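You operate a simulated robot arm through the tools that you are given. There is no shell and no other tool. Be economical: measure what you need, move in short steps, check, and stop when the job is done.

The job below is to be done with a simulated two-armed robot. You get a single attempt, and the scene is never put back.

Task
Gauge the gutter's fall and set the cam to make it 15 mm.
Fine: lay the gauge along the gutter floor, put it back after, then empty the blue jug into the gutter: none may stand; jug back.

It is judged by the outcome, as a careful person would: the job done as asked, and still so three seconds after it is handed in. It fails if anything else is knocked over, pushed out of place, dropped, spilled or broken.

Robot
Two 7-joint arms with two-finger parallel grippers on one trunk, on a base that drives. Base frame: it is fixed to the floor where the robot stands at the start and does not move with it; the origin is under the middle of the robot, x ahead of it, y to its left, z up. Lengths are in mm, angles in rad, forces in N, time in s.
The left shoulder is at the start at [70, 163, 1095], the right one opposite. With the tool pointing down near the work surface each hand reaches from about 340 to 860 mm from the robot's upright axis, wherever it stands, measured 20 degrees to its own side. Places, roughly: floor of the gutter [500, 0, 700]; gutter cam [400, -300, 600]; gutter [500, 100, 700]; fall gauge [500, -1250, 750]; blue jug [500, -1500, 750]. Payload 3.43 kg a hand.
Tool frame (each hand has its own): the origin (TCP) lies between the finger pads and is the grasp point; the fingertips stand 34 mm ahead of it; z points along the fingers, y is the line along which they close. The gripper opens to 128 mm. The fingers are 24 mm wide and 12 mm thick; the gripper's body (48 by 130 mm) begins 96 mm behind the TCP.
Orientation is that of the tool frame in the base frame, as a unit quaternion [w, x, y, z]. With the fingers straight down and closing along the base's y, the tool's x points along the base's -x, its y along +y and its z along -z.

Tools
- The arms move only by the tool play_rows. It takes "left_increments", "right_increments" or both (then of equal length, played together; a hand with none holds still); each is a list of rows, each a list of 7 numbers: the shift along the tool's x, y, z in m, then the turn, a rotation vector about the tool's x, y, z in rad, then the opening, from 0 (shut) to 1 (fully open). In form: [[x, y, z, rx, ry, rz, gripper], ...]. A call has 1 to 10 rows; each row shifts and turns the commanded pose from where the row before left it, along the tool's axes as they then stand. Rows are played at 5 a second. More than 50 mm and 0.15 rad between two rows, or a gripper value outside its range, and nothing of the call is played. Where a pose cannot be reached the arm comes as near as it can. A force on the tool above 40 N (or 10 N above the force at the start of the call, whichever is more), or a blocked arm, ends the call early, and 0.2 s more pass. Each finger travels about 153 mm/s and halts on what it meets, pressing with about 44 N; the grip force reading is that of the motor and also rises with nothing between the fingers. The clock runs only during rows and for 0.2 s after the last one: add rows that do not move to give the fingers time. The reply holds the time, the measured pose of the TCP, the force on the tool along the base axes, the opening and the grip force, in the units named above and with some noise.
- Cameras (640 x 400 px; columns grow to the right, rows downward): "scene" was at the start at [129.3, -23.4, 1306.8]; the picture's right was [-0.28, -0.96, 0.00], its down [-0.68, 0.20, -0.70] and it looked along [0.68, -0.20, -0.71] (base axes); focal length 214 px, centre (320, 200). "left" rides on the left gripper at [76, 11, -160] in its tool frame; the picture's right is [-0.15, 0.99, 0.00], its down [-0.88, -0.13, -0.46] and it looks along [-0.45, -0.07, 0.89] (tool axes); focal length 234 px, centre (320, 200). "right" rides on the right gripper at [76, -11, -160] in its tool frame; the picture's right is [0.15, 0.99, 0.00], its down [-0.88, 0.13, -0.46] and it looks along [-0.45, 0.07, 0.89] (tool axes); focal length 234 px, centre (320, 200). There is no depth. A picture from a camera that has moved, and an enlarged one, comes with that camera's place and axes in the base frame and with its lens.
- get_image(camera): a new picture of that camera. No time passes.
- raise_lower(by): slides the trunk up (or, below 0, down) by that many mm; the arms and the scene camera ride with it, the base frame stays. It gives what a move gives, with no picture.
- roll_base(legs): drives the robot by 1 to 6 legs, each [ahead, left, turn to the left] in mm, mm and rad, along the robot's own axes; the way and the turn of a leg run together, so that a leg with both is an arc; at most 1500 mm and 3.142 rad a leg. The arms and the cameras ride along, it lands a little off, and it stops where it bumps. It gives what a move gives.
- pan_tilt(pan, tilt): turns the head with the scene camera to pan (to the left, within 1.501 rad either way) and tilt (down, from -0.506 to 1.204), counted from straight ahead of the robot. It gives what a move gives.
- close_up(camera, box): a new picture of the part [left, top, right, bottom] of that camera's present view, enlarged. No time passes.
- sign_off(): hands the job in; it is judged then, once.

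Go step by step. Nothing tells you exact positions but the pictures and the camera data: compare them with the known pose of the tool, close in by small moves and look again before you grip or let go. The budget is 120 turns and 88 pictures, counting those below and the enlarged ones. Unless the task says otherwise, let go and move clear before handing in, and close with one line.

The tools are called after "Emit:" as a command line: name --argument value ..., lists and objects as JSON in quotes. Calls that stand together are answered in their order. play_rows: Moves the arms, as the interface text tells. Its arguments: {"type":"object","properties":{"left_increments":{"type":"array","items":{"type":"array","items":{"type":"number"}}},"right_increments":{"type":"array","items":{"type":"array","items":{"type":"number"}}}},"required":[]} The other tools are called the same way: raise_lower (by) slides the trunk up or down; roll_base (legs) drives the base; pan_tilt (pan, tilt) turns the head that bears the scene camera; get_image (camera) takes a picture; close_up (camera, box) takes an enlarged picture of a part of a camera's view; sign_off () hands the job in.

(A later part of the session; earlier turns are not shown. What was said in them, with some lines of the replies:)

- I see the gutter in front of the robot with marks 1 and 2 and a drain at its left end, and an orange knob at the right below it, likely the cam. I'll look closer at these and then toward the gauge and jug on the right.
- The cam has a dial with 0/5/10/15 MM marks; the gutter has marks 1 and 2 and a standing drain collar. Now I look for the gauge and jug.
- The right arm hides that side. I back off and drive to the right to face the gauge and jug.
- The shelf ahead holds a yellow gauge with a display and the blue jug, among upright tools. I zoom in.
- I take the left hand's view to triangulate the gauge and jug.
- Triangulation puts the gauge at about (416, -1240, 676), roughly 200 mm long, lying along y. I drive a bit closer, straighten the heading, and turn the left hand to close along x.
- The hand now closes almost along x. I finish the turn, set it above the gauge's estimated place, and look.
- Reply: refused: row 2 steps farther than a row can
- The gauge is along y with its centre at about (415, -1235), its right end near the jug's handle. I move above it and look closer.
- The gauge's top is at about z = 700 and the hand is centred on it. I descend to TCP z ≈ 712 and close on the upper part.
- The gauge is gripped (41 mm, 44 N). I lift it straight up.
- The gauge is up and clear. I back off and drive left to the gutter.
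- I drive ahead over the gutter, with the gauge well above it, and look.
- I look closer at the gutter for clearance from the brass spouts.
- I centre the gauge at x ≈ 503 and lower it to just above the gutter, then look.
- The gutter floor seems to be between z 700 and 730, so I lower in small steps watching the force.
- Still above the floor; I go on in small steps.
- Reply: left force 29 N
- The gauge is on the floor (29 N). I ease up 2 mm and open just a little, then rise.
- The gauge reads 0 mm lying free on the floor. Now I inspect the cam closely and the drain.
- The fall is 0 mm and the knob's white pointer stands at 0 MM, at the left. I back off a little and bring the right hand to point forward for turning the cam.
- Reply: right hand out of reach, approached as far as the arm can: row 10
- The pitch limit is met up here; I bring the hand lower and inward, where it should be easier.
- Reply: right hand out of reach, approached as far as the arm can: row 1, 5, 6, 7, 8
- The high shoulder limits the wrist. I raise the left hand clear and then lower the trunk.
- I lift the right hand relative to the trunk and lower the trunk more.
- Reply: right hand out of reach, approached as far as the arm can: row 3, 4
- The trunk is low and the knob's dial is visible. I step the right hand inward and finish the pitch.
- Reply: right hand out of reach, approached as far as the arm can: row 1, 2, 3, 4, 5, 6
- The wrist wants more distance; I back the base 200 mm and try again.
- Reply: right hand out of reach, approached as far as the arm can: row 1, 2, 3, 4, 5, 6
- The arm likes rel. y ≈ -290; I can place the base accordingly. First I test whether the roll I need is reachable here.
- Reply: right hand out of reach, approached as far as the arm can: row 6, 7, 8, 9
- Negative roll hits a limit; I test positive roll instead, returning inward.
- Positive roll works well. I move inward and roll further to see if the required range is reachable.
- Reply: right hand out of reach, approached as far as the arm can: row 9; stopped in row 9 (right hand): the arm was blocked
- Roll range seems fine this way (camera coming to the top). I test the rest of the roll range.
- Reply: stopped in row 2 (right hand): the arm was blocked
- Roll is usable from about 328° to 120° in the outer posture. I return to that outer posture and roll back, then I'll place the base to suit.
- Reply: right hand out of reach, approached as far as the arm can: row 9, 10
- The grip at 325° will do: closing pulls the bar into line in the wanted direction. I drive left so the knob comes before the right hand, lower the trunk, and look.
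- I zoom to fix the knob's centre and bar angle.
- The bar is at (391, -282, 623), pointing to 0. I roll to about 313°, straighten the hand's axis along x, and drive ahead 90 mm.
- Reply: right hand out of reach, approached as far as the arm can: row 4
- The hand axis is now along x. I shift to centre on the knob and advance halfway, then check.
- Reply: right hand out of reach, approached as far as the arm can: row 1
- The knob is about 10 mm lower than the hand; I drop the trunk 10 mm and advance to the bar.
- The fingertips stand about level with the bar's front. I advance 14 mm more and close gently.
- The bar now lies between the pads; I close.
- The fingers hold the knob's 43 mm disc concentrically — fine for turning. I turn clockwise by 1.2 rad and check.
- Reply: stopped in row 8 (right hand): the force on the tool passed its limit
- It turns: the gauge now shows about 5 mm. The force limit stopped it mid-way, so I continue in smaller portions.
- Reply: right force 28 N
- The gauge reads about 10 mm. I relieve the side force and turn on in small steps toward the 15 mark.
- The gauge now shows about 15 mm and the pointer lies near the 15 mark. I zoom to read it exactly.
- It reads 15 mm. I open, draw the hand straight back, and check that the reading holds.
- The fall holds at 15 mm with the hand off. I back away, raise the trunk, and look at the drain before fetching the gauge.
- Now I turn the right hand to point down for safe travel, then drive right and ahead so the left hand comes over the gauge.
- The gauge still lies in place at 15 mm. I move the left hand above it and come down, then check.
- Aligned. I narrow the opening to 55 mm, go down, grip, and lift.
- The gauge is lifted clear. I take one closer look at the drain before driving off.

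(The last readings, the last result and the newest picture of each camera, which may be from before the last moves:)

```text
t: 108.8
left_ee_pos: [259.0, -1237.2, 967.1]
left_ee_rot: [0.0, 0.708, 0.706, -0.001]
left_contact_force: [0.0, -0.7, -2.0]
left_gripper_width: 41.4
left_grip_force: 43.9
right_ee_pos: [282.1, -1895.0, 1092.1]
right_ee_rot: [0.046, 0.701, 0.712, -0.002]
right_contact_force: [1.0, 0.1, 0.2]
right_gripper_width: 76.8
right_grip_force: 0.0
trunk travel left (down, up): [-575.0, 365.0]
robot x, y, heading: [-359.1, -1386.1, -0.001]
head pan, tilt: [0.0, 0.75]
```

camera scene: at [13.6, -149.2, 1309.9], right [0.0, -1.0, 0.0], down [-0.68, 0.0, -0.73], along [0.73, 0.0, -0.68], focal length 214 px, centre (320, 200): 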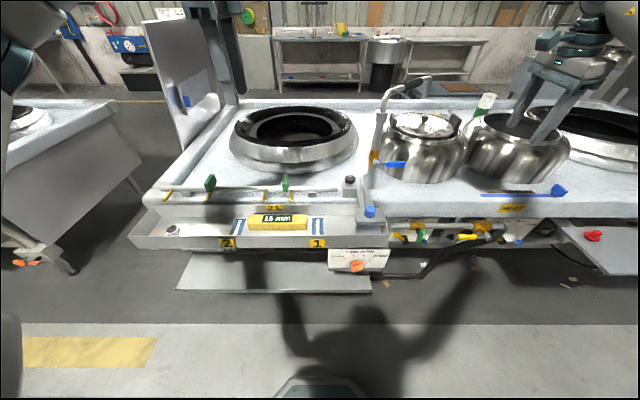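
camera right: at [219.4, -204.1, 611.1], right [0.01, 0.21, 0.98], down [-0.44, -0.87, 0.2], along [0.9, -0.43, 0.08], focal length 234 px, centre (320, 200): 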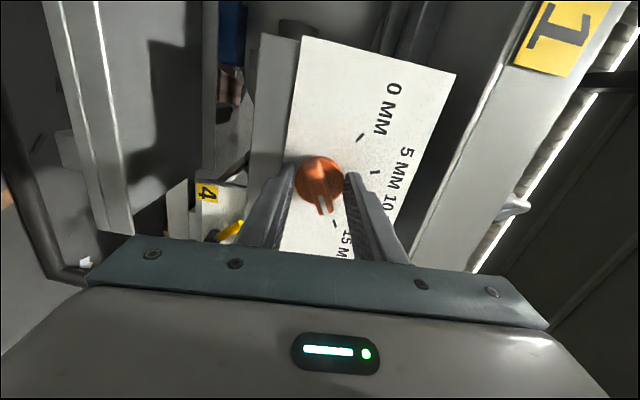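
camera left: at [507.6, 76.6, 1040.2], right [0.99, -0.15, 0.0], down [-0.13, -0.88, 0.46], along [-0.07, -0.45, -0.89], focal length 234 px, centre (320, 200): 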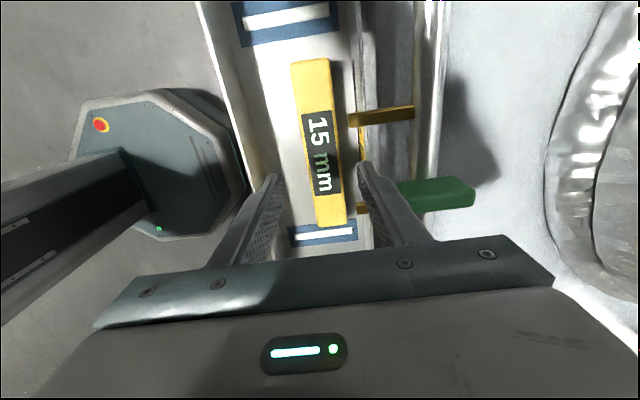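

The drain has a raised collar, which I'll look at from close by later. Now I return the gauge: drive ahead to the shelf and check.

Emit:
roll_base --legs '[[157, 0, 0]]'

Emit:
get_image --camera "scene"

```text
t: 110.2
left_ee_pos: [414.1, -1237.5, 967.0]
left_ee_rot: [0.0, 0.709, 0.706, 0.0]
left_contact_force: [-0.2, -0.1, -1.6]
left_gripper_width: 41.2
left_grip_force: 43.6
right_ee_pos: [438.2, -1894.6, 1091.1]
right_ee_rot: [0.047, 0.701, 0.711, -0.002]
right_contact_force: [0.7, -0.9, -0.3]
right_gripper_width: 76.9
right_grip_force: 0.0
trunk travel left (down, up): [-575.0, 365.0]
robot x, y, heading: [-209.0, -1386.8, -0.002]
head pan, tilt: [0.0, 0.75]
```

```text
29 pictures are left
camera scene: at [-70.6, -1384.1, 1309.9], right [0.0, -1.0, 0.0], down [-0.68, 0.0, -0.73], along [0.73, 0.0, -0.68], focal length 214 px, centre (320, 200)
```

scene: 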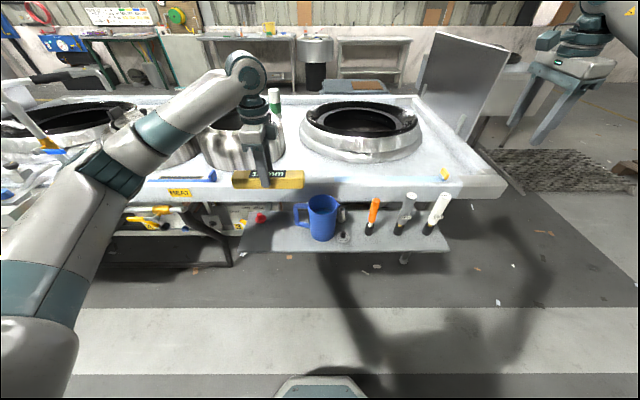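

I lower the gauge straight down to its old spot, stopping just above the shelf.

Emit:
play_rows --left_increments '[[0.004, 0.002, 0.04, 0, 0, 0, 0.2], [0, 0, 0.045, 0, 0, 0, 0.2], [0, 0, 0.045, 0, 0, 0, 0.2], [0, 0, 0.045, 0, 0, 0, 0.2], [0, 0, 0.04, 0, 0, 0, 0.2], [0, 0, 0.02, 0, 0, 0, 0.2], [0, 0, 0, 0, 0, 0, 0.2]]'

Emit:
play_rows --left_increments '[[0, 0, 0.004, 0, 0, 0, 0.2], [0, 0, 0.003, 0, 0, 0, 0.2], [0, 0, 0.002, 0, 0, 0, 0.2], [0, 0, 0, 0, 0, 0, 0.2]]'

Emit:
get_image --camera "left"

```text
t: 111.8
left_ee_pos: [417.6, -1230.9, 731.8]
left_ee_rot: [0.0, 0.708, 0.706, 0.0]
left_contact_force: [0.0, -0.2, -2.7]
left_gripper_width: 41.4
left_grip_force: 43.8
right_ee_pos: [438.0, -1896.0, 1092.0]
right_ee_rot: [0.047, 0.701, 0.711, -0.001]
right_contact_force: [0.1, 0.4, 0.4]
right_gripper_width: 76.8
right_grip_force: 0.1
trunk travel left (down, up): [-575.0, 365.0]
robot x, y, heading: [-206.3, -1386.3, -0.004]
head pan, tilt: [0.0, 0.75]
```

```text
t: 112.8
left_ee_pos: [417.5, -1231.4, 721.9]
left_ee_rot: [0.001, 0.708, 0.706, 0.0]
left_contact_force: [0.7, 0.4, -1.8]
left_gripper_width: 41.3
left_grip_force: 43.5
right_ee_pos: [438.9, -1895.4, 1090.8]
right_ee_rot: [0.046, 0.701, 0.711, -0.002]
right_contact_force: [-0.3, -0.4, -0.2]
right_gripper_width: 76.8
right_grip_force: 0.0
trunk travel left (down, up): [-575.0, 365.0]
robot x, y, heading: [-202.2, -1385.2, -0.006]
head pan, tilt: [0.0, 0.75]
```

```text
28 pictures are left
camera left: at [429.3, -1155.5, 882.7], right [0.99, -0.15, 0.0], down [-0.13, -0.88, 0.46], along [-0.07, -0.45, -0.89], focal length 234 px, centre (320, 200)
```

left: 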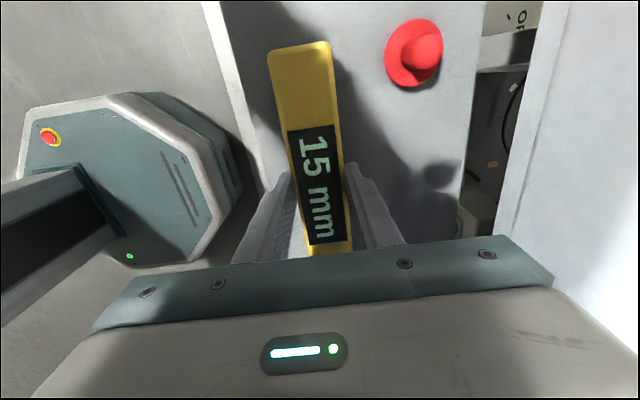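

It hovers just over its old place (the display holds 15 mm). I lower until contact and release.

Emit:
play_rows --left_increments '[[-0.002, -0.001, 0.004, 0, 0, 0, 0.2], [0, 0, 0.003, 0, 0, 0, 0.2], [0, 0, 0.002, 0, 0, 0, 0.2], [0, 0, 0.002, 0, 0, 0, 0.2], [0, 0, 0, 0, 0, 0, 0.2]]'

```text
t: 114.0
left_ee_pos: [414.9, -1234.1, 711.3]
left_ee_rot: [0.001, 0.708, 0.706, 0.0]
left_contact_force: [0.0, -0.8, -2.6]
left_gripper_width: 41.5
left_grip_force: 44.1
right_ee_pos: [438.6, -1895.4, 1091.3]
right_ee_rot: [0.047, 0.701, 0.711, -0.001]
right_contact_force: [0.5, -0.3, -0.3]
right_gripper_width: 76.6
right_grip_force: 0.0
trunk travel left (down, up): [-575.0, 365.0]
robot x, y, heading: [-202.8, -1383.8, -0.001]
head pan, tilt: [0.0, 0.75]
```

Emit:
play_rows --left_increments '[[0, 0, 0.002, 0, 0, 0, 0.2], [0, 0, 0.002, 0, 0, 0, 0.2], [0, 0, 0.002, 0, 0, 0, 0.2], [0, 0, 0, 0, 0, 0, 0.2]]'

```text
t: 115.0
left_ee_pos: [415.2, -1235.9, 710.2]
left_ee_rot: [0.002, 0.709, 0.706, 0.002]
left_contact_force: [4.5, 2.6, 29.5]
left_gripper_width: 41.3
left_grip_force: 43.6
right_ee_pos: [435.9, -1895.1, 1093.2]
right_ee_rot: [0.046, 0.701, 0.711, -0.001]
right_contact_force: [-0.1, -0.1, -0.5]
right_gripper_width: 77.0
right_grip_force: 0.0
trunk travel left (down, up): [-575.0, 365.0]
robot x, y, heading: [-206.7, -1381.7, -0.004]
head pan, tilt: [0.0, 0.75]
```

Contact. I ease up, open, rise, and check the shelf.

Emit:
play_rows --left_increments '[[0, 0, -0.004, 0, 0, 0, 0.2], [0, 0, 0, 0, 0, 0, 0.5], [0, 0, 0, 0, 0, 0, 0.5], [0, 0, -0.03, 0, 0, 0, 0.5], [0, 0, -0.045, 0, 0, 0, 0.5], [0, 0, -0.048, 0, 0, 0, 0.5], [0, 0, -0.048, 0, 0, 0, 0.5], [0, 0, -0.048, 0, 0, 0, 0.5], [0, 0, -0.048, 0, 0, 0, 0.5]]'

Emit:
close_up --camera "scene" --box '[220, 170, 380, 270]'

```text
t: 117.0
left_ee_pos: [411.0, -1237.4, 978.2]
left_ee_rot: [-0.001, 0.709, 0.705, 0.001]
left_contact_force: [-0.5, 0.3, -0.9]
left_gripper_width: 64.0
left_grip_force: 0.0
right_ee_pos: [436.3, -1896.0, 1090.8]
right_ee_rot: [0.046, 0.702, 0.711, -0.002]
right_contact_force: [-0.8, -0.5, -0.6]
right_gripper_width: 76.7
right_grip_force: 0.1
trunk travel left (down, up): [-575.0, 365.0]
robot x, y, heading: [-202.1, -1381.9, -0.0]
head pan, tilt: [0.0, 0.75]
```

```text
4.00 times, centred on (300, 220) of scene
camera zoom: at [-72.2, -1384.7, 1309.9], right [0.0, -1.0, 0.0], down [-0.68, 0.0, -0.73], along [0.73, 0.0, -0.68], focal length 858 px, centre (400, 120)
```

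zoom: 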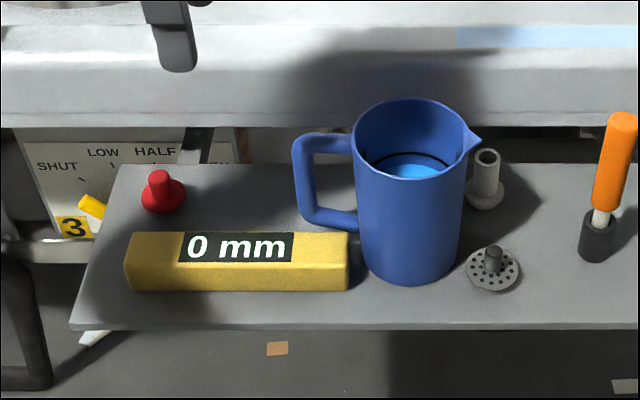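

The gauge is back where it was. Next the jug: I drive left so it comes before the right hand, straighten that hand, and look from above.

Emit:
roll_base --legs '[[0, 190, 0]]'

Emit:
play_rows --right_increments '[[0, 0, 0, 0.09, 0, 0.012, 0.8], [0.04, 0, 0, 0, 0, 0, 1], [0.04, 0, 0, 0, 0, 0, 1], [0.04, 0, 0, 0, 0, 0, 1], [0.04, 0, 0, 0, 0, 0, 1], [0.04, 0, 0, 0, 0, 0, 1], [0.04, 0, 0, 0, 0, 0, 1], [0.04, 0, 0, 0, 0, 0, 1], [0, 0, 0, 0, 0, 0, 1]]'

Emit:
get_image --camera "right"

```text
t: 118.6
left_ee_pos: [412.2, -1048.9, 976.9]
left_ee_rot: [0.0, 0.709, 0.705, 0.001]
left_contact_force: [-0.4, 0.0, 0.9]
left_gripper_width: 64.0
left_grip_force: 0.1
right_ee_pos: [437.0, -1706.8, 1091.5]
right_ee_rot: [0.047, 0.702, 0.711, -0.001]
right_contact_force: [-0.6, 0.2, 0.0]
right_gripper_width: 76.7
right_grip_force: 0.1
trunk travel left (down, up): [-575.0, 365.0]
robot x, y, heading: [-202.4, -1196.0, -0.005]
head pan, tilt: [0.0, 0.75]
```

```text
t: 120.6
left_ee_pos: [412.4, -1050.1, 976.3]
left_ee_rot: [0.0, 0.71, 0.704, 0.0]
left_contact_force: [1.1, 0.0, 0.0]
left_gripper_width: 64.2
left_grip_force: 0.1
right_ee_pos: [437.7, -1429.9, 1071.3]
right_ee_rot: [0.014, 0.708, 0.705, -0.032]
right_contact_force: [-0.1, -0.5, 0.2]
right_gripper_width: 128.0
right_grip_force: 0.1
trunk travel left (down, up): [-575.0, 365.0]
robot x, y, heading: [-203.6, -1197.2, -0.0]
head pan, tilt: [0.0, 0.75]
```

```text
26 pictures are left
camera right: at [430.0, -1344.9, 1224.7], right [0.99, 0.14, -0.04], down [0.14, -0.85, 0.51], along [0.04, -0.51, -0.86], focal length 234 px, centre (320, 200)
```

right: 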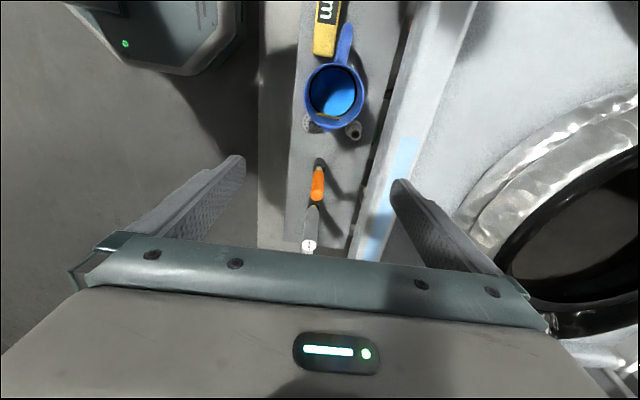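

The jug's rim centre comes out at about (445, -1393, 808), handle toward +y. I level the hand, move above, and descend to look again.

Emit:
play_rows --right_increments '[[0, 0, 0, -0.026, 0.065, 0, 1], [0.037, 0.007, 0, 0, 0, 0, 1], [0, 0, 0.045, 0, 0, 0, 1], [0, 0, 0.045, 0, 0, 0, 1], [0, 0, 0.045, 0, 0, 0, 1], [0, 0, 0.03, 0, 0, 0, 1], [0, 0, 0, 0, 0, 0, 1]]'

Emit:
get_image --camera "right"

Emit:
pan_tilt --pan -0.3 --tilt 0.75

Emit:
get_image --camera "scene"

```text
t: 122.2
left_ee_pos: [413.5, -1048.5, 975.9]
left_ee_rot: [0.0, 0.71, 0.705, 0.0]
left_contact_force: [0.4, -0.3, -0.7]
left_gripper_width: 64.1
left_grip_force: 0.1
right_ee_pos: [448.6, -1392.8, 905.7]
right_ee_rot: [0.002, 0.708, 0.706, -0.001]
right_contact_force: [0.0, 0.2, 0.6]
right_gripper_width: 128.1
right_grip_force: 0.1
trunk travel left (down, up): [-575.0, 365.0]
robot x, y, heading: [-205.7, -1195.5, -0.005]
head pan, tilt: [0.0, 0.75]
```

```text
25 pictures are left
camera right: at [437.5, -1316.3, 1064.5], right [0.99, 0.14, 0.0], down [0.13, -0.88, 0.46], along [0.07, -0.45, -0.89], focal length 234 px, centre (320, 200)
```

right: 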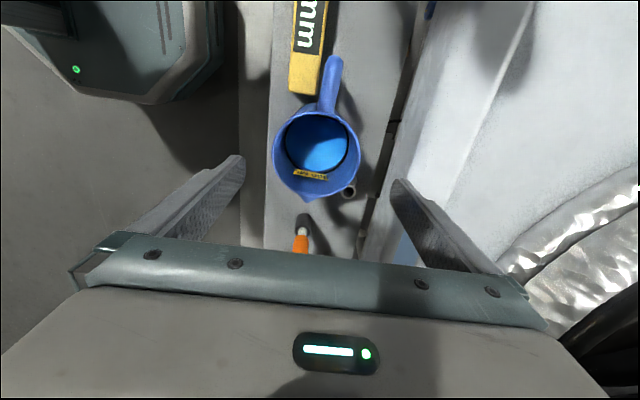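

```text
t: 123.0
left_ee_pos: [411.8, -1048.5, 975.8]
left_ee_rot: [0.001, 0.709, 0.705, -0.001]
left_contact_force: [-0.1, 0.1, -0.6]
left_gripper_width: 63.9
left_grip_force: 0.1
right_ee_pos: [448.3, -1391.9, 904.0]
right_ee_rot: [0.002, 0.709, 0.705, -0.001]
right_contact_force: [0.5, -0.4, 0.2]
right_gripper_width: 127.8
right_grip_force: 0.0
trunk travel left (down, up): [-575.0, 365.0]
robot x, y, heading: [-202.2, -1193.5, -0.004]
head pan, tilt: [-0.3, 0.75]
```

```text
24 pictures are left
camera scene: at [-74.4, -1219.2, 1309.9], right [-0.3, -0.95, 0.0], down [-0.65, 0.2, -0.73], along [0.7, -0.22, -0.68], focal length 214 px, centre (320, 200)
```

scene: 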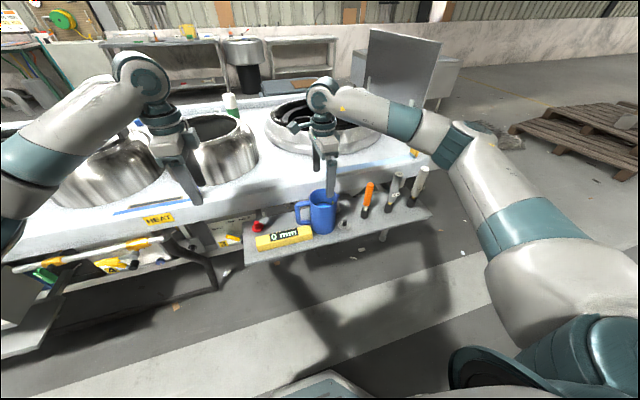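

The hand is over the jug; I correct by 3 mm, descend with fingers either side of the body, and check before closing.

Emit:
play_rows --right_increments '[[0.003, -0.003, 0.04, 0, 0, 0, 1], [0, 0, 0.045, 0, 0, 0, 1], [0, 0, 0.04, 0, 0, 0, 1], [0, 0, 0.02, 0, 0, 0, 1], [0, 0, 0.012, 0, 0, 0, 1], [0, 0, 0, 0, 0, 0, 1]]'

Emit:
close_up --camera "scene" --box '[240, 150, 400, 250]'

Emit:
get_image --camera "right"

```text
t: 124.4
left_ee_pos: [412.3, -1049.9, 976.8]
left_ee_rot: [0.0, 0.709, 0.705, 0.0]
left_contact_force: [0.0, -0.1, 0.0]
left_gripper_width: 64.1
left_grip_force: 0.1
right_ee_pos: [444.8, -1389.8, 748.6]
right_ee_rot: [0.002, 0.708, 0.706, -0.002]
right_contact_force: [0.5, -0.3, 0.0]
right_gripper_width: 128.0
right_grip_force: 0.1
trunk travel left (down, up): [-575.0, 365.0]
robot x, y, heading: [-205.8, -1197.0, -0.007]
head pan, tilt: [-0.3, 0.75]
```

```text
4.00 times, centred on (320, 200) of scene
camera zoom: at [-74.5, -1219.2, 1309.9], right [-0.3, -0.95, 0.0], down [-0.65, 0.2, -0.73], along [0.7, -0.22, -0.68], focal length 858 px, centre (320, 200)
```

zoom: 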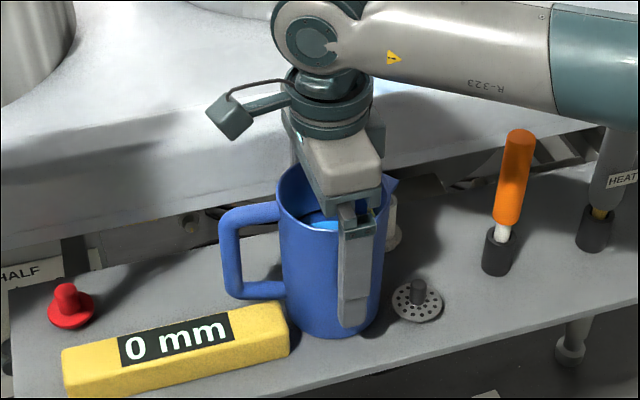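

```text
22 pictures are left
camera right: at [433.9, -1314.1, 907.3], right [0.99, 0.14, 0.0], down [0.13, -0.88, 0.46], along [0.07, -0.45, -0.89], focal length 234 px, centre (320, 200)
```

right: 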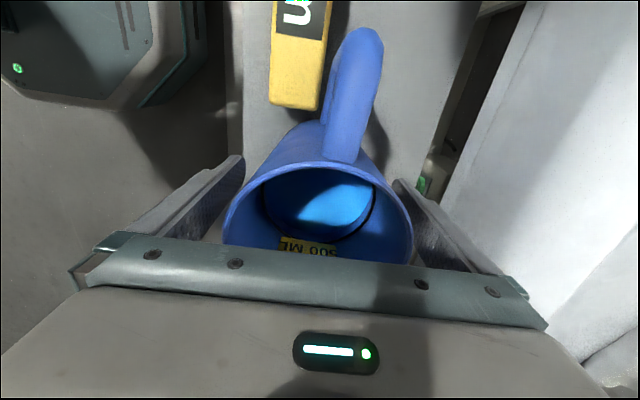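

The hand stands about 5 mm too far right of the jug's axis; I correct, then close on the body.

Emit:
play_rows --right_increments '[[0.005, 0, 0.003, 0, 0, 0, 1], [0, 0, 0, 0, 0, 0, 0.85], [0, 0, 0, 0, 0, 0, 0.75], [0, 0, 0, 0, 0, 0, 0.65], [0, 0, 0, 0, 0, 0, 0.6], [0, 0, 0, 0, 0, 0, 0.6], [0, 0, 0, 0, 0, 0, 0.6]]'

Emit:
close_up --camera "scene" --box '[240, 150, 400, 250]'

```text
t: 126.0
left_ee_pos: [412.5, -1049.8, 976.0]
left_ee_rot: [0.0, 0.709, 0.705, 0.0]
left_contact_force: [-0.1, 0.2, 0.5]
left_gripper_width: 64.1
left_grip_force: 0.0
right_ee_pos: [444.2, -1384.5, 746.3]
right_ee_rot: [0.001, 0.708, 0.707, -0.001]
right_contact_force: [-0.7, 0.7, -0.2]
right_gripper_width: 98.4
right_grip_force: 44.2
trunk travel left (down, up): [-575.0, 365.0]
robot x, y, heading: [-203.5, -1193.7, -0.003]
head pan, tilt: [-0.3, 0.75]
```

```text
4.00 times, centred on (320, 200) of scene
camera zoom: at [-74.5, -1219.2, 1309.9], right [-0.3, -0.95, 0.0], down [-0.65, 0.2, -0.73], along [0.7, -0.22, -0.68], focal length 858 px, centre (320, 200)
```

zoom: 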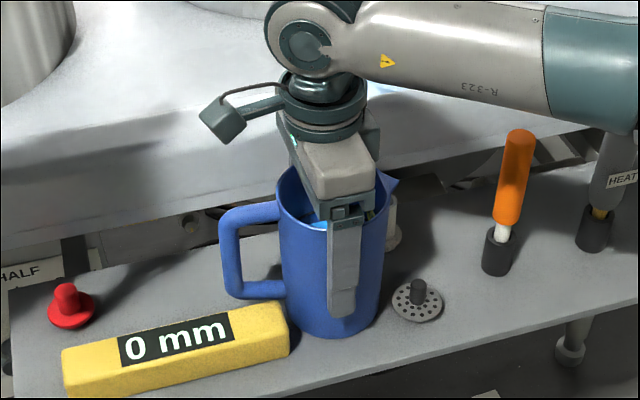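

Gripped at 98 mm; shelf pose noted: TCP (444, -1384.5, 746). I lift straight up.

Emit:
play_rows --right_increments '[[0, 0, -0.01, 0, 0, 0, 0.6], [0, 0, -0.02, 0, 0, 0, 0.6], [0, 0, -0.03, 0, 0, 0, 0.6], [0, 0, -0.035, 0, 0, 0, 0.6], [0, 0, -0.035, 0, 0, 0, 0.6], [0, 0, -0.035, 0, 0, 0, 0.6], [0, 0, -0.03, 0, 0, 0, 0.6], [0, 0, -0.02, 0, 0, 0, 0.6], [0, 0, 0, 0, 0, 0, 0.6]]'

Emit:
get_image --camera "scene"

```text
t: 128.0
left_ee_pos: [412.8, -1049.3, 974.7]
left_ee_rot: [0.0, 0.709, 0.705, 0.0]
left_contact_force: [0.8, 0.3, 0.0]
left_gripper_width: 64.1
left_grip_force: 0.1
right_ee_pos: [444.7, -1384.0, 960.8]
right_ee_rot: [0.0, 0.708, 0.706, -0.002]
right_contact_force: [0.1, 0.1, -5.5]
right_gripper_width: 98.2
right_grip_force: 43.6
trunk travel left (down, up): [-575.0, 365.0]
robot x, y, heading: [-204.5, -1194.6, -0.005]
head pan, tilt: [-0.3, 0.75]
```

```text
20 pictures are left
camera scene: at [-73.5, -1219.6, 1309.8], right [-0.3, -0.95, 0.0], down [-0.65, 0.2, -0.73], along [0.7, -0.22, -0.68], focal length 214 px, centre (320, 200)
```

scene: 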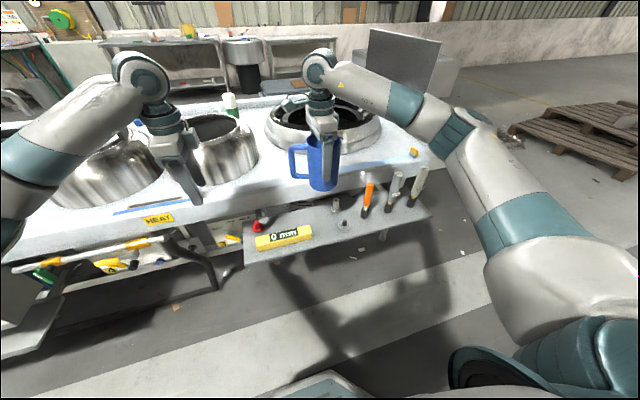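

The jug is up, upright and held firmly (5.5 N). I carry it back and left to the gutter, stopping short to look.

Emit:
roll_base --legs '[[-240, 0, 0], [0, 1480, 0]]'

Emit:
pan_tilt --pan 0.0 --tilt 0.75

Emit:
get_image --camera "scene"

```text
t: 136.8
left_ee_pos: [144.0, 465.4, 976.2]
left_ee_rot: [0.0, 0.696, 0.718, 0.0]
left_contact_force: [-0.1, 0.2, 0.8]
left_gripper_width: 63.9
left_grip_force: 0.0
right_ee_pos: [187.8, 133.0, 961.5]
right_ee_rot: [0.0, 0.695, 0.719, -0.002]
right_contact_force: [0.8, 0.2, -6.3]
right_gripper_width: 97.6
right_grip_force: 43.5
trunk travel left (down, up): [-575.0, 365.0]
robot x, y, heading: [-467.2, 298.4, 0.028]
head pan, tilt: [-0.3, 0.75]
```

```text
t: 137.6
left_ee_pos: [144.0, 464.4, 976.5]
left_ee_rot: [-0.001, 0.696, 0.718, -0.001]
left_contact_force: [0.8, -0.7, -0.9]
left_gripper_width: 64.1
left_grip_force: 0.2
right_ee_pos: [187.3, 132.3, 962.2]
right_ee_rot: [0.0, 0.695, 0.719, -0.002]
right_contact_force: [-0.2, 0.6, -5.3]
right_gripper_width: 97.6
right_grip_force: 43.7
trunk travel left (down, up): [-575.0, 365.0]
robot x, y, heading: [-467.0, 296.7, 0.037]
head pan, tilt: [0.0, 0.75]
```

```text
19 pictures are left
camera scene: at [-333.2, 301.9, 1309.8], right [0.03, -1.0, 0.0], down [-0.68, -0.02, -0.73], along [0.73, 0.02, -0.68], focal length 214 px, centre (320, 200)
```

scene: 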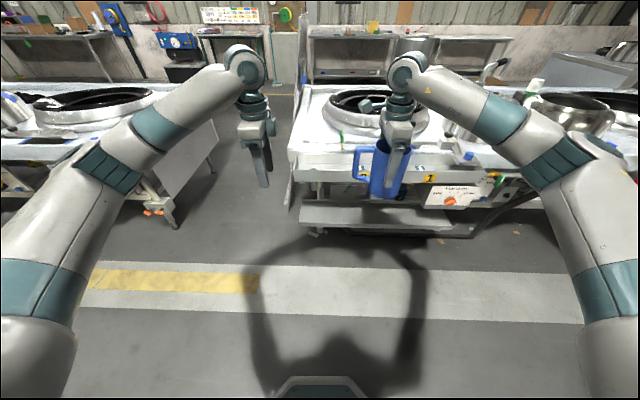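

I drive ahead over the gutter and take a close look at the drain with the left camera.

Emit:
roll_base --legs '[[310, 50, -0.03]]'

Emit:
get_image --camera "left"

```text
t: 139.6
left_ee_pos: [449.8, 499.9, 975.6]
left_ee_rot: [-0.001, 0.708, 0.706, 0.0]
left_contact_force: [-0.5, 0.4, -0.8]
left_gripper_width: 64.4
left_grip_force: 0.1
right_ee_pos: [481.7, 165.6, 960.9]
right_ee_rot: [0.001, 0.707, 0.707, -0.001]
right_contact_force: [0.5, -0.3, -5.3]
right_gripper_width: 97.4
right_grip_force: 44.3
trunk travel left (down, up): [-575.0, 365.0]
robot x, y, heading: [-172.0, 354.7, 0.005]
head pan, tilt: [0.0, 0.75]
```

```text
18 pictures are left
camera left: at [462.2, 576.1, 1135.5], right [0.99, -0.15, 0.0], down [-0.13, -0.88, 0.46], along [-0.07, -0.45, -0.89], focal length 234 px, centre (320, 200)
```

left: 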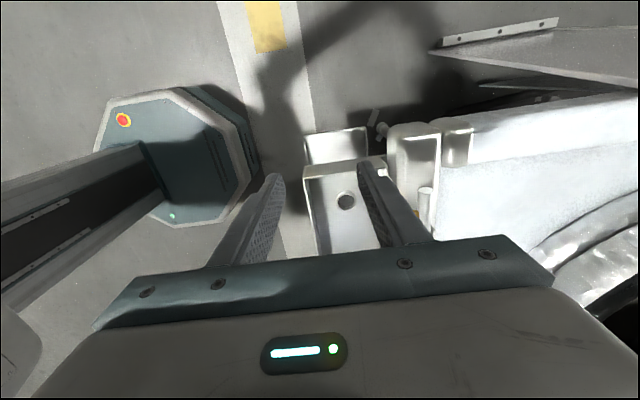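

Emit:
close_up --camera "left" --box '[300, 160, 400, 240]'

Emit:
close_up --camera "scene" --box '[240, 170, 400, 290]'

```text
5.00 times, centred on (350, 200) of left
camera zoom: at [462.2, 576.1, 1135.5], right [0.99, -0.15, 0.0], down [-0.13, -0.88, 0.46], along [-0.07, -0.45, -0.89], focal length 1171 px, centre (170, 200)
```

zoom: 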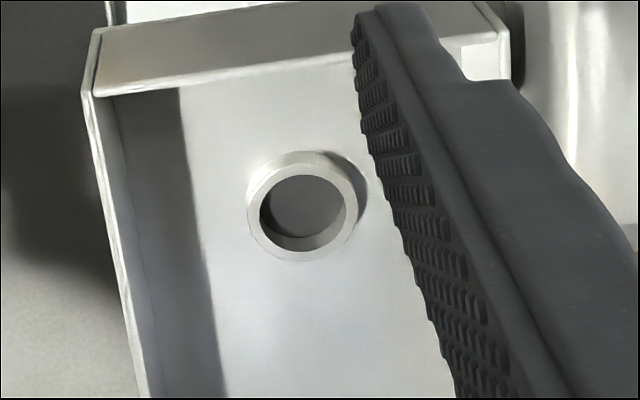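

```text
3.33 times, centred on (320, 230) of scene
camera zoom: at [-32.8, 352.8, 1309.8], right [0.0, -1.0, 0.0], down [-0.68, 0.0, -0.73], along [0.73, 0.0, -0.68], focal length 715 px, centre (320, 100)
```

zoom: 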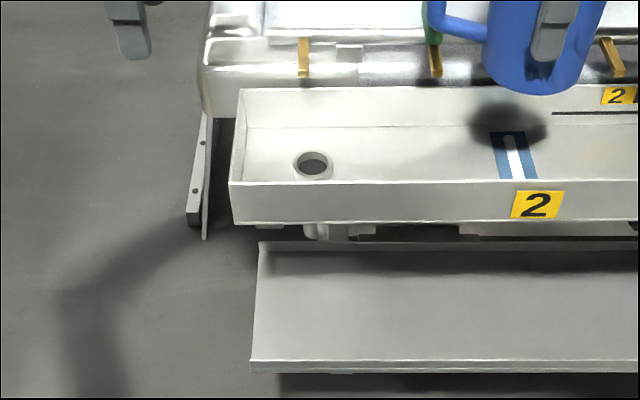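

The drain is open with only a fixed low collar, so the way is clear. I place the jug over the gutter's centre line and begin tilting slowly, spout toward −y.

Emit:
play_rows --right_increments '[[0.03, 0.015, 0.02, 0, 0, 0, 0.6], [0, 0, 0.03, 0, 0, 0, 0.6], [0, 0, 0.02, 0, 0, 0, 0.6], [0, 0, 0, 0, 0.08, 0, 0.6], [0, 0, 0, 0, 0.1, 0, 0.6], [0, 0, 0, 0, 0.1, 0, 0.6], [0, 0, 0, 0, 0.1, 0, 0.6], [0, 0, 0, 0, 0, 0, 0.6]]'

Emit:
close_up --camera "scene" --box '[240, 100, 480, 250]'

```text
t: 141.4
left_ee_pos: [447.9, 498.8, 975.4]
left_ee_rot: [0.0, 0.708, 0.706, 0.0]
left_contact_force: [-1.0, -0.4, -0.2]
left_gripper_width: 64.2
left_grip_force: 0.0
right_ee_pos: [496.6, 195.8, 891.4]
right_ee_rot: [-0.132, 0.695, 0.694, 0.132]
right_contact_force: [-1.1, -3.0, -5.5]
right_gripper_width: 95.9
right_grip_force: 44.5
trunk travel left (down, up): [-575.0, 365.0]
robot x, y, heading: [-169.7, 359.1, -0.007]
head pan, tilt: [0.0, 0.75]
```

```text
2.67 times, centred on (360, 175) of scene
camera zoom: at [-33.4, 352.9, 1309.9], right [0.0, -1.0, 0.0], down [-0.68, 0.0, -0.73], along [0.73, 0.0, -0.68], focal length 572 px, centre (213, 267)
```

zoom: 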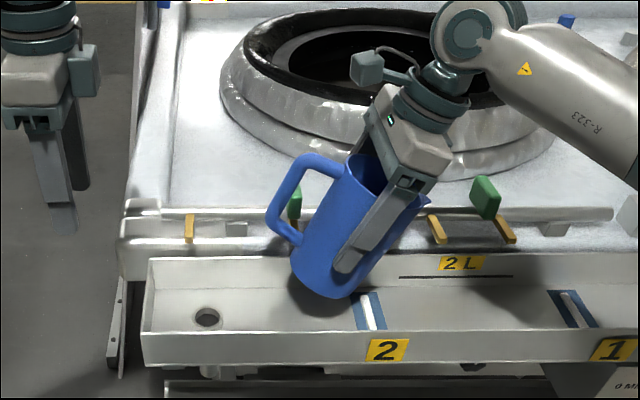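

Tilting works and the gripper stays clear. I go on slowly.

Emit:
play_rows --right_increments '[[0, 0, 0, 0, 0.07, 0, 0.6], [0, 0, 0, 0, 0.07, 0, 0.6], [0, 0, 0, 0, 0.07, 0, 0.6], [0, 0, 0, 0, 0.06, 0, 0.6], [0, 0, 0, 0, 0.06, 0, 0.6], [0, 0, 0, 0, 0.06, 0, 0.6], [0, 0, 0, 0, 0.06, 0, 0.6], [0, 0, 0, 0, 0.06, 0, 0.6], [0, 0, 0, 0, 0, 0, 0.6]]'

Emit:
close_up --camera "scene" --box '[240, 100, 480, 250]'

```text
t: 143.4
left_ee_pos: [449.6, 500.7, 976.1]
left_ee_rot: [-0.001, 0.709, 0.706, 0.0]
left_contact_force: [0.3, -0.1, 0.3]
left_gripper_width: 63.8
left_grip_force: 0.0
right_ee_pos: [497.5, 195.2, 892.1]
right_ee_rot: [-0.304, 0.639, 0.638, 0.303]
right_contact_force: [-1.3, -0.6, -6.4]
right_gripper_width: 95.4
right_grip_force: 44.2
trunk travel left (down, up): [-575.0, 365.0]
robot x, y, heading: [-164.3, 353.9, 0.0]
head pan, tilt: [0.0, 0.75]
```

```text
2.67 times, centred on (360, 175) of scene
camera zoom: at [-33.4, 352.9, 1309.9], right [0.0, -1.0, 0.0], down [-0.68, 0.0, -0.73], along [0.73, 0.0, -0.68], focal length 572 px, centre (213, 267)
```

zoom: 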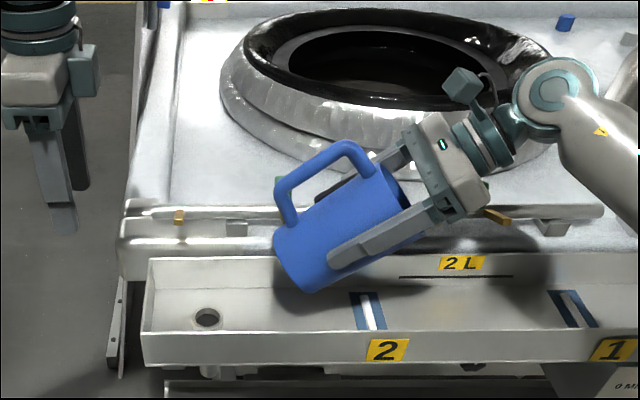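

No water out yet, all clear. I continue tilting.

Emit:
play_rows --right_increments '[[0, 0, 0, 0, 0.05, 0, 0.6], [0, 0, 0, 0, 0.05, 0, 0.6], [0, 0, 0, 0, 0.05, 0, 0.6], [0, 0, 0, 0, 0.05, 0, 0.6], [0, 0, 0, 0, 0.05, 0, 0.6], [0, 0, 0, 0, 0.05, 0, 0.6], [0, 0, 0, 0, 0.05, 0, 0.6], [0, 0, 0, 0, 0.05, 0, 0.6], [0, 0, 0, 0, 0.05, 0, 0.6], [0, 0, 0, 0, 0, 0, 0.6]]'

Emit:
close_up --camera "scene" --box '[240, 100, 480, 250]'

```text
t: 145.6
left_ee_pos: [448.9, 500.4, 975.7]
left_ee_rot: [0.0, 0.708, 0.706, 0.0]
left_contact_force: [-0.8, -0.4, 0.5]
left_gripper_width: 64.1
left_grip_force: 0.0
right_ee_pos: [498.0, 194.6, 890.2]
right_ee_rot: [-0.439, 0.555, 0.555, 0.438]
right_contact_force: [-1.2, -0.1, -3.0]
right_gripper_width: 95.3
right_grip_force: 43.6
trunk travel left (down, up): [-575.0, 365.0]
robot x, y, heading: [-168.8, 351.3, -0.005]
head pan, tilt: [0.0, 0.75]
```

```text
2.67 times, centred on (360, 175) of scene
camera zoom: at [-33.7, 352.8, 1309.9], right [0.0, -1.0, 0.0], down [-0.68, 0.0, -0.73], along [0.73, 0.0, -0.68], focal length 572 px, centre (213, 267)
```

zoom: 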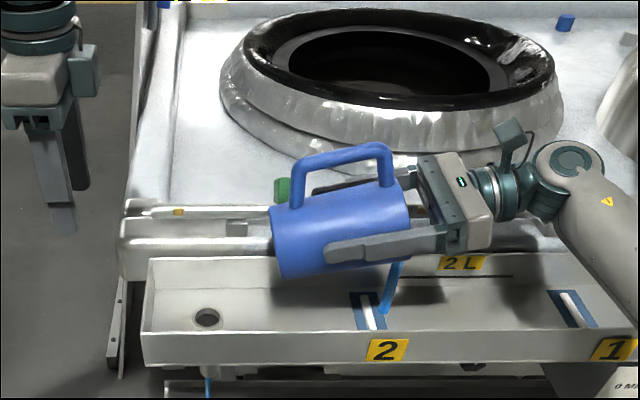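

It pours well, and the water is already running out of the drain. I tilt further while raising the hand so the wrist stays clear of the gutter.

Emit:
play_rows --right_increments '[[0.004, 0, 0, 0, 0.05, 0, 0.6], [0.005, 0, 0, 0, 0.05, 0, 0.6], [0.006, 0, 0, 0, 0.05, 0, 0.6], [0.006, 0, 0, 0, 0.05, 0, 0.6], [0.006, 0, 0, 0, 0.05, 0, 0.6], [0.006, 0, 0, 0, 0.05, 0, 0.6], [0.006, 0, 0, 0, 0.06, 0, 0.6], [0.006, 0, 0, 0, 0.06, 0, 0.6], [0.006, 0, 0, 0, 0.06, 0, 0.6], [0, 0, 0, 0, 0, 0, 0.6]]'

Emit:
close_up --camera "scene" --box '[240, 100, 480, 250]'

```text
t: 147.8
left_ee_pos: [449.8, 499.4, 976.4]
left_ee_rot: [0.0, 0.708, 0.706, 0.0]
left_contact_force: [0.3, -0.4, -0.9]
left_gripper_width: 64.2
left_grip_force: 0.0
right_ee_pos: [495.1, 195.4, 942.2]
right_ee_rot: [0.558, -0.435, -0.434, -0.558]
right_contact_force: [-0.4, 0.4, -1.2]
right_gripper_width: 95.5
right_grip_force: 44.1
trunk travel left (down, up): [-575.0, 365.0]
robot x, y, heading: [-165.1, 354.7, 0.001]
head pan, tilt: [0.0, 0.75]
```

```text
2.67 times, centred on (360, 175) of scene
camera zoom: at [-33.8, 352.8, 1309.9], right [0.0, -1.0, 0.0], down [-0.68, 0.0, -0.73], along [0.73, 0.0, -0.68], focal length 572 px, centre (213, 267)
```

zoom: 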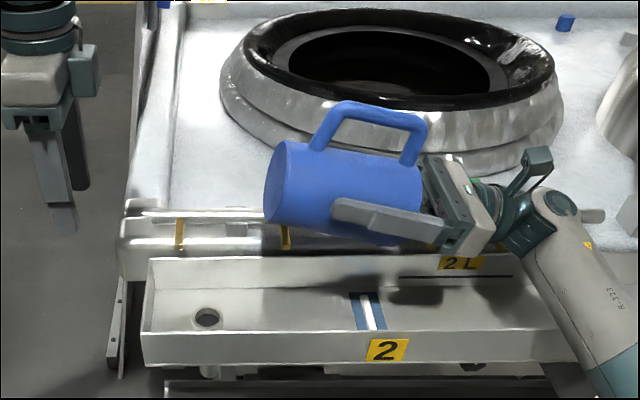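

The stream has ended and the gutter looks dry. I hold a bit further over to let the last drops out, then look.

Emit:
play_rows --right_increments '[[0.006, 0, 0, 0, 0.06, 0, 0.6], [0.006, 0, 0, 0, 0.06, 0, 0.6], [0.006, 0, 0, 0, 0.06, 0, 0.6], [0, 0, 0, 0, 0, 0, 0.6], [0, 0, 0, 0, 0, 0, 0.6], [0, 0, 0, 0, 0, 0, 0.6], [0, 0, 0, 0, 0, 0, 0.6], [0, 0, 0, 0, 0, 0, 0.6], [0, 0, 0, 0, 0, 0, 0.6], [0, 0, 0, 0, 0, 0, 0.6]]'

Emit:
close_up --camera "right" --box '[200, 20, 440, 260]'

```text
t: 150.0
left_ee_pos: [450.4, 500.7, 975.8]
left_ee_rot: [0.0, 0.708, 0.706, 0.0]
left_contact_force: [0.6, 0.0, 0.2]
left_gripper_width: 64.0
left_grip_force: 0.2
right_ee_pos: [495.8, 189.4, 959.0]
right_ee_rot: [0.594, -0.384, -0.382, -0.594]
right_contact_force: [-0.3, 0.0, -1.7]
right_gripper_width: 94.9
right_grip_force: 43.9
trunk travel left (down, up): [-575.0, 365.0]
robot x, y, heading: [-165.3, 348.0, -0.002]
head pan, tilt: [0.0, 0.75]
```

```text
1.67 times, centred on (320, 140) of right
camera zoom: at [485.1, 13.3, 961.9], right [0.99, -0.06, 0.13], down [0.13, -0.05, -0.99], along [0.07, 1.0, -0.04], focal length 390 px, centre (320, 300)
```

zoom: 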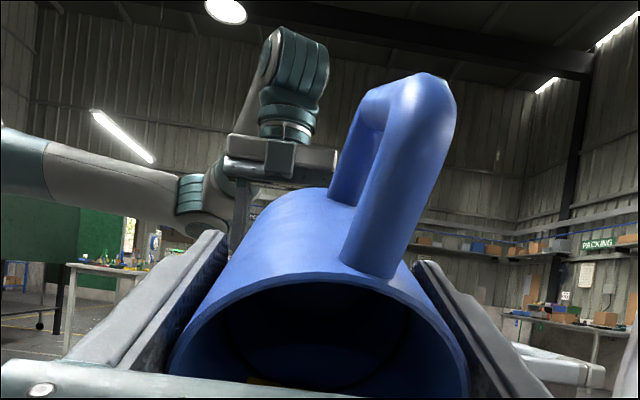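

The jug is empty. I turn it upright again.

Emit:
play_rows --right_increments '[[0, 0, 0, 0, -0.12, 0, 0.6], [0, 0, 0, 0, -0.12, 0, 0.6], [0, 0, 0, 0, -0.12, 0, 0.6], [0, 0, 0, 0, -0.12, 0, 0.6], [0, 0, 0, 0, -0.12, 0, 0.6], [0, 0, 0, 0, -0.12, 0, 0.6], [0, 0, 0, 0, -0.12, 0, 0.6], [0, 0, 0, 0, -0.12, 0, 0.6], [0, 0, 0, 0, -0.12, 0, 0.6], [0, 0, 0, 0, -0.12, 0, 0.6]]'

Emit:
play_rows --right_increments '[[0, 0, 0, 0, -0.12, 0, 0.6], [0, 0, 0, 0, -0.12, 0, 0.6], [0, 0, 0, 0, -0.12, 0, 0.6], [0, 0, 0, 0, -0.12, 0, 0.6], [0, 0, 0, 0, -0.12, 0, 0.6], [0, 0, 0, 0, -0.12, 0, 0.6], [0, 0, 0, 0, 0, 0, 0.6]]'

Emit:
get_image --camera "scene"

```text
t: 152.2
left_ee_pos: [448.2, 499.4, 975.7]
left_ee_rot: [0.001, 0.708, 0.706, 0.0]
left_contact_force: [-0.2, 0.2, 0.3]
left_gripper_width: 64.1
left_grip_force: 0.0
right_ee_pos: [496.4, 191.4, 957.7]
right_ee_rot: [-0.274, 0.652, 0.653, 0.273]
right_contact_force: [-0.6, 0.3, -2.0]
right_gripper_width: 94.9
right_grip_force: 44.4
trunk travel left (down, up): [-575.0, 365.0]
robot x, y, heading: [-166.2, 350.4, 0.001]
head pan, tilt: [0.0, 0.75]
```

```text
t: 153.8
left_ee_pos: [448.7, 500.2, 976.2]
left_ee_rot: [0.0, 0.708, 0.706, -0.001]
left_contact_force: [-0.6, 0.4, 0.0]
left_gripper_width: 64.0
left_grip_force: 0.1
right_ee_pos: [496.9, 189.9, 958.9]
right_ee_rot: [-0.026, 0.707, 0.706, 0.025]
right_contact_force: [1.0, -1.3, -2.4]
right_gripper_width: 95.2
right_grip_force: 43.6
trunk travel left (down, up): [-575.0, 365.0]
robot x, y, heading: [-169.3, 357.0, 0.002]
head pan, tilt: [0.0, 0.75]
```

```text
10 pictures are left
camera scene: at [-33.7, 352.1, 1309.9], right [0.0, -1.0, 0.0], down [-0.68, 0.0, -0.73], along [0.73, 0.0, -0.68], focal length 214 px, centre (320, 200)
```

scene: 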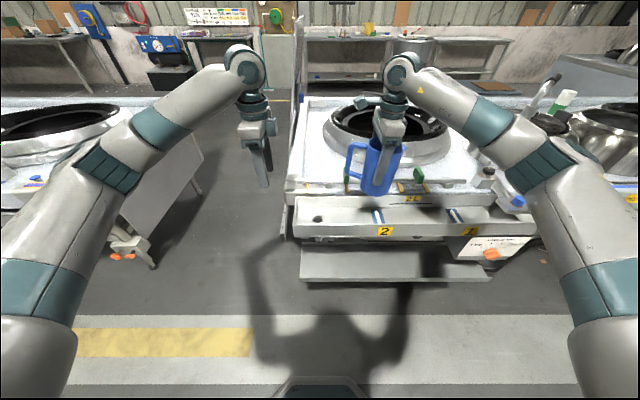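

All dry and standing as before. I level the jug fully and drive back toward the shelf, stopping short.

Emit:
play_rows --right_increments '[[0, 0, 0, 0, -0.073, 0, 0.6], [0, 0, 0, 0, 0, 0, 0.6]]'

Emit:
roll_base --legs '[[-230, 0, 0], [0, -790, 0], [0, -785, 0]]'

```text
t: 154.4
left_ee_pos: [449.8, 498.4, 976.3]
left_ee_rot: [0.0, 0.708, 0.707, -0.001]
left_contact_force: [0.4, 0.4, -1.1]
left_gripper_width: 64.2
left_grip_force: 0.0
right_ee_pos: [495.5, 190.5, 959.2]
right_ee_rot: [-0.001, 0.707, 0.707, 0.0]
right_contact_force: [0.1, -0.5, -0.9]
right_gripper_width: 94.8
right_grip_force: 44.2
trunk travel left (down, up): [-575.0, 365.0]
robot x, y, heading: [-171.2, 354.3, 0.0]
head pan, tilt: [0.0, 0.75]
```

```text
t: 163.7
left_ee_pos: [197.2, -1055.0, 975.6]
left_ee_rot: [0.0, 0.715, 0.699, 0.0]
left_contact_force: [0.8, 0.3, -0.2]
left_gripper_width: 64.0
left_grip_force: 0.0
right_ee_pos: [236.4, -1366.3, 959.6]
right_ee_rot: [-0.001, 0.714, 0.7, 0.0]
right_contact_force: [0.2, -0.2, -1.7]
right_gripper_width: 94.9
right_grip_force: 44.1
trunk travel left (down, up): [-575.0, 365.0]
robot x, y, heading: [-425.6, -1189.1, -0.024]
head pan, tilt: [0.0, 0.75]
```

Emit:
roll_base --legs '[[203, -33, 0.02]]'

Emit:
pan_tilt --pan -0.3 --tilt 0.75

Emit:
get_image --camera "scene"

```text
t: 165.3
left_ee_pos: [398.3, -1081.7, 976.6]
left_ee_rot: [0.0, 0.71, 0.704, 0.001]
left_contact_force: [0.3, 0.3, -0.4]
left_gripper_width: 63.9
left_grip_force: 0.0
right_ee_pos: [442.7, -1392.2, 958.6]
right_ee_rot: [-0.002, 0.709, 0.705, 0.0]
right_contact_force: [0.7, -0.5, -2.0]
right_gripper_width: 94.8
right_grip_force: 44.6
trunk travel left (down, up): [-575.0, 365.0]
robot x, y, heading: [-219.9, -1225.2, -0.006]
head pan, tilt: [0.0, 0.75]
```

```text
t: 166.1
left_ee_pos: [396.2, -1082.3, 977.4]
left_ee_rot: [0.001, 0.71, 0.704, -0.001]
left_contact_force: [0.2, -0.2, -0.2]
left_gripper_width: 64.0
left_grip_force: 0.1
right_ee_pos: [441.7, -1390.5, 958.5]
right_ee_rot: [0.0, 0.709, 0.705, 0.0]
right_contact_force: [0.2, 0.3, -1.6]
right_gripper_width: 94.8
right_grip_force: 44.2
trunk travel left (down, up): [-575.0, 365.0]
robot x, y, heading: [-219.3, -1224.1, -0.004]
head pan, tilt: [-0.3, 0.75]
```

```text
9 pictures are left
camera scene: at [-91.3, -1250.7, 1309.9], right [-0.3, -0.95, 0.0], down [-0.65, 0.21, -0.73], along [0.7, -0.22, -0.68], focal length 214 px, centre (320, 200)
```

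scene: 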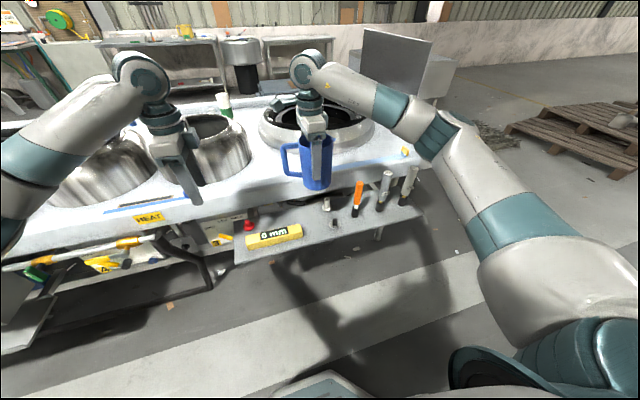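

I correct the position to the noted spot and lower to about 30 mm above the shelf, then check.

Emit:
play_rows --right_increments '[[0.0065, 0.002, 0.03, 0, 0, 0.004, 0.6], [0, 0, 0.04, 0, 0, 0, 0.6], [0, 0, 0.04, 0, 0, 0, 0.6], [0, 0, 0.04, 0, 0, 0, 0.6], [0, 0, 0.025, 0, 0, 0, 0.6], [0, 0, 0, 0, 0, 0, 0.6]]'

Emit:
close_up --camera "scene" --box '[220, 150, 380, 260]'

```text
t: 167.5
left_ee_pos: [397.6, -1081.4, 976.3]
left_ee_rot: [0.0, 0.71, 0.704, 0.0]
left_contact_force: [0.2, -0.3, 1.0]
left_gripper_width: 64.1
left_grip_force: 0.0
right_ee_pos: [443.1, -1383.3, 785.8]
right_ee_rot: [-0.001, 0.71, 0.704, 0.001]
right_contact_force: [1.2, -0.6, -1.3]
right_gripper_width: 94.6
right_grip_force: 43.9
trunk travel left (down, up): [-575.0, 365.0]
robot x, y, heading: [-221.5, -1227.5, -0.007]
head pan, tilt: [-0.3, 0.75]
```

```text
3.64 times, centred on (300, 205) of scene
camera zoom: at [-91.1, -1250.7, 1309.9], right [-0.3, -0.95, 0.0], down [-0.65, 0.21, -0.73], along [0.7, -0.22, -0.68], focal length 780 px, centre (393, 182)
```

zoom: 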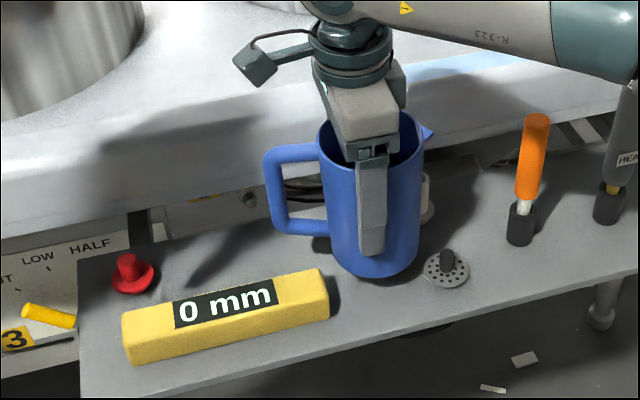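

The jug is upright and clear of its neighbours. I lower in small steps to contact.

Emit:
play_rows --right_increments '[[0, 0, 0.012, 0, 0, 0, 0.6], [0, 0, 0.01, 0, 0, 0, 0.6], [0, 0, 0.004, 0, 0, 0, 0.6], [0, 0, 0.003, 0, 0, 0, 0.6], [0, 0, 0.003, 0, 0, 0, 0.6], [0, 0, 0, 0, 0, 0, 0.6]]'

```text
t: 168.9
left_ee_pos: [397.3, -1082.1, 975.7]
left_ee_rot: [-0.001, 0.71, 0.705, 0.0]
left_contact_force: [0.6, -0.4, 0.2]
left_gripper_width: 63.8
left_grip_force: 0.1
right_ee_pos: [443.1, -1384.2, 751.8]
right_ee_rot: [-0.001, 0.71, 0.704, 0.0]
right_contact_force: [0.8, -0.5, -1.6]
right_gripper_width: 94.7
right_grip_force: 44.3
trunk travel left (down, up): [-575.0, 365.0]
robot x, y, heading: [-220.7, -1227.1, -0.005]
head pan, tilt: [-0.3, 0.75]
```

Emit:
play_rows --right_increments '[[0, 0, 0.002, 0, 0, 0, 0.6], [0, 0, 0.002, 0, 0, 0, 0.6], [0, 0, 0.002, 0, 0, 0, 0.6], [0, 0, 0.002, 0, 0, 0, 0.6], [0, 0, 0, 0, 0, 0, 0.6]]'

```text
t: 170.1
left_ee_pos: [394.9, -1082.7, 977.7]
left_ee_rot: [0.0, 0.71, 0.704, 0.001]
left_contact_force: [-0.5, 0.3, 0.1]
left_gripper_width: 63.9
left_grip_force: 0.0
right_ee_pos: [442.0, -1383.4, 747.5]
right_ee_rot: [0.0, 0.711, 0.704, 0.002]
right_contact_force: [-0.8, -3.8, 23.0]
right_gripper_width: 94.8
right_grip_force: 43.5
trunk travel left (down, up): [-575.0, 365.0]
robot x, y, heading: [-221.8, -1227.9, -0.008]
head pan, tilt: [-0.3, 0.75]
```

Contact with the shelf (23 N). I ease up, open evenly, and rise straight.

Emit:
play_rows --right_increments '[[0, 0, -0.003, 0, 0, 0, 0.6], [0, 0, 0, 0, 0, 0, 0.85], [0, 0, 0, 0, 0, 0, 1], [0, 0, 0, 0, 0, 0, 1], [0, 0, -0.03, 0, 0, 0, 1], [0, 0, -0.04, 0, 0, 0, 1], [0, 0, -0.045, 0, 0, 0, 1], [0, 0, -0.045, 0, 0, 0, 1], [0, 0, -0.045, 0, 0, 0, 1], [0, 0, -0.045, 0, 0, 0, 1]]'

Emit:
close_up --camera "scene" --box '[220, 150, 440, 270]'

```text
t: 172.3
left_ee_pos: [395.9, -1080.9, 976.4]
left_ee_rot: [0.0, 0.71, 0.705, 0.0]
left_contact_force: [0.6, 0.3, 0.1]
left_gripper_width: 64.1
left_grip_force: 0.0
right_ee_pos: [436.9, -1383.2, 999.4]
right_ee_rot: [-0.001, 0.71, 0.704, 0.0]
right_contact_force: [-0.4, 0.3, 0.1]
right_gripper_width: 128.1
right_grip_force: 0.0
trunk travel left (down, up): [-575.0, 365.0]
robot x, y, heading: [-219.3, -1226.0, -0.003]
head pan, tilt: [-0.3, 0.75]
```

```text
2.91 times, centred on (330, 210) of scene
camera zoom: at [-92.1, -1250.1, 1310.0], right [-0.3, -0.95, 0.0], down [-0.65, 0.21, -0.73], along [0.7, -0.22, -0.68], focal length 624 px, centre (291, 171)
```

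zoom: 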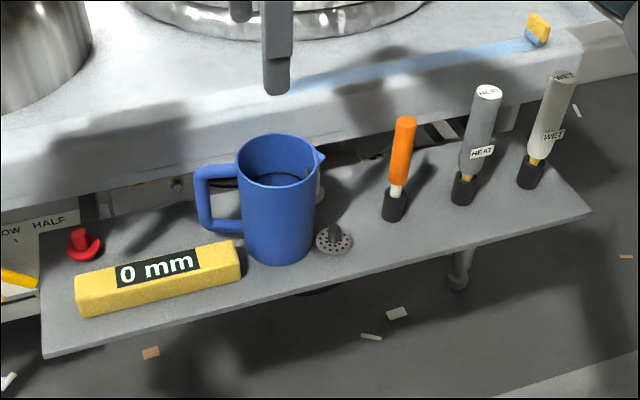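

Gauge and jug are back in place. I check that the jug is empty.

Emit:
close_up --camera "right" --box '[220, 40, 420, 240]'

```text
2.00 times, centred on (320, 140) of right
camera zoom: at [427.8, -1307.8, 1158.2], right [0.99, 0.14, 0.0], down [0.12, -0.88, 0.45], along [0.06, -0.45, -0.89], focal length 468 px, centre (320, 320)
```

zoom: 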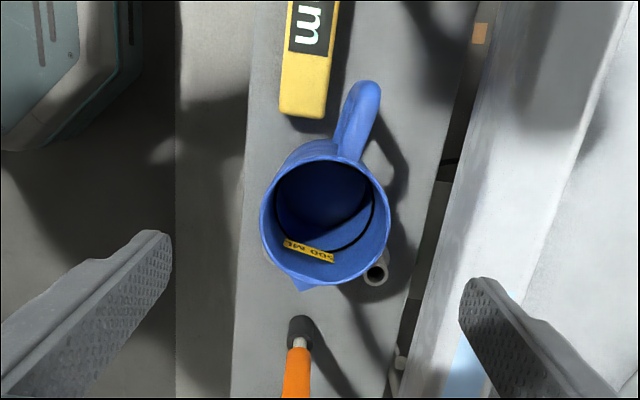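

The jug is empty, the gutter was dry in the last views, and both hands are clear. I hand in.

Emit:
sign_off

```text
The job is handed in.
```

The gutter's fall first gauged 0 mm, and I set the cam so the gauge read 15 mm. The gauge and the emptied jug are back in place on the shelf, and I saw no water standing in the gutter in my last views of it.
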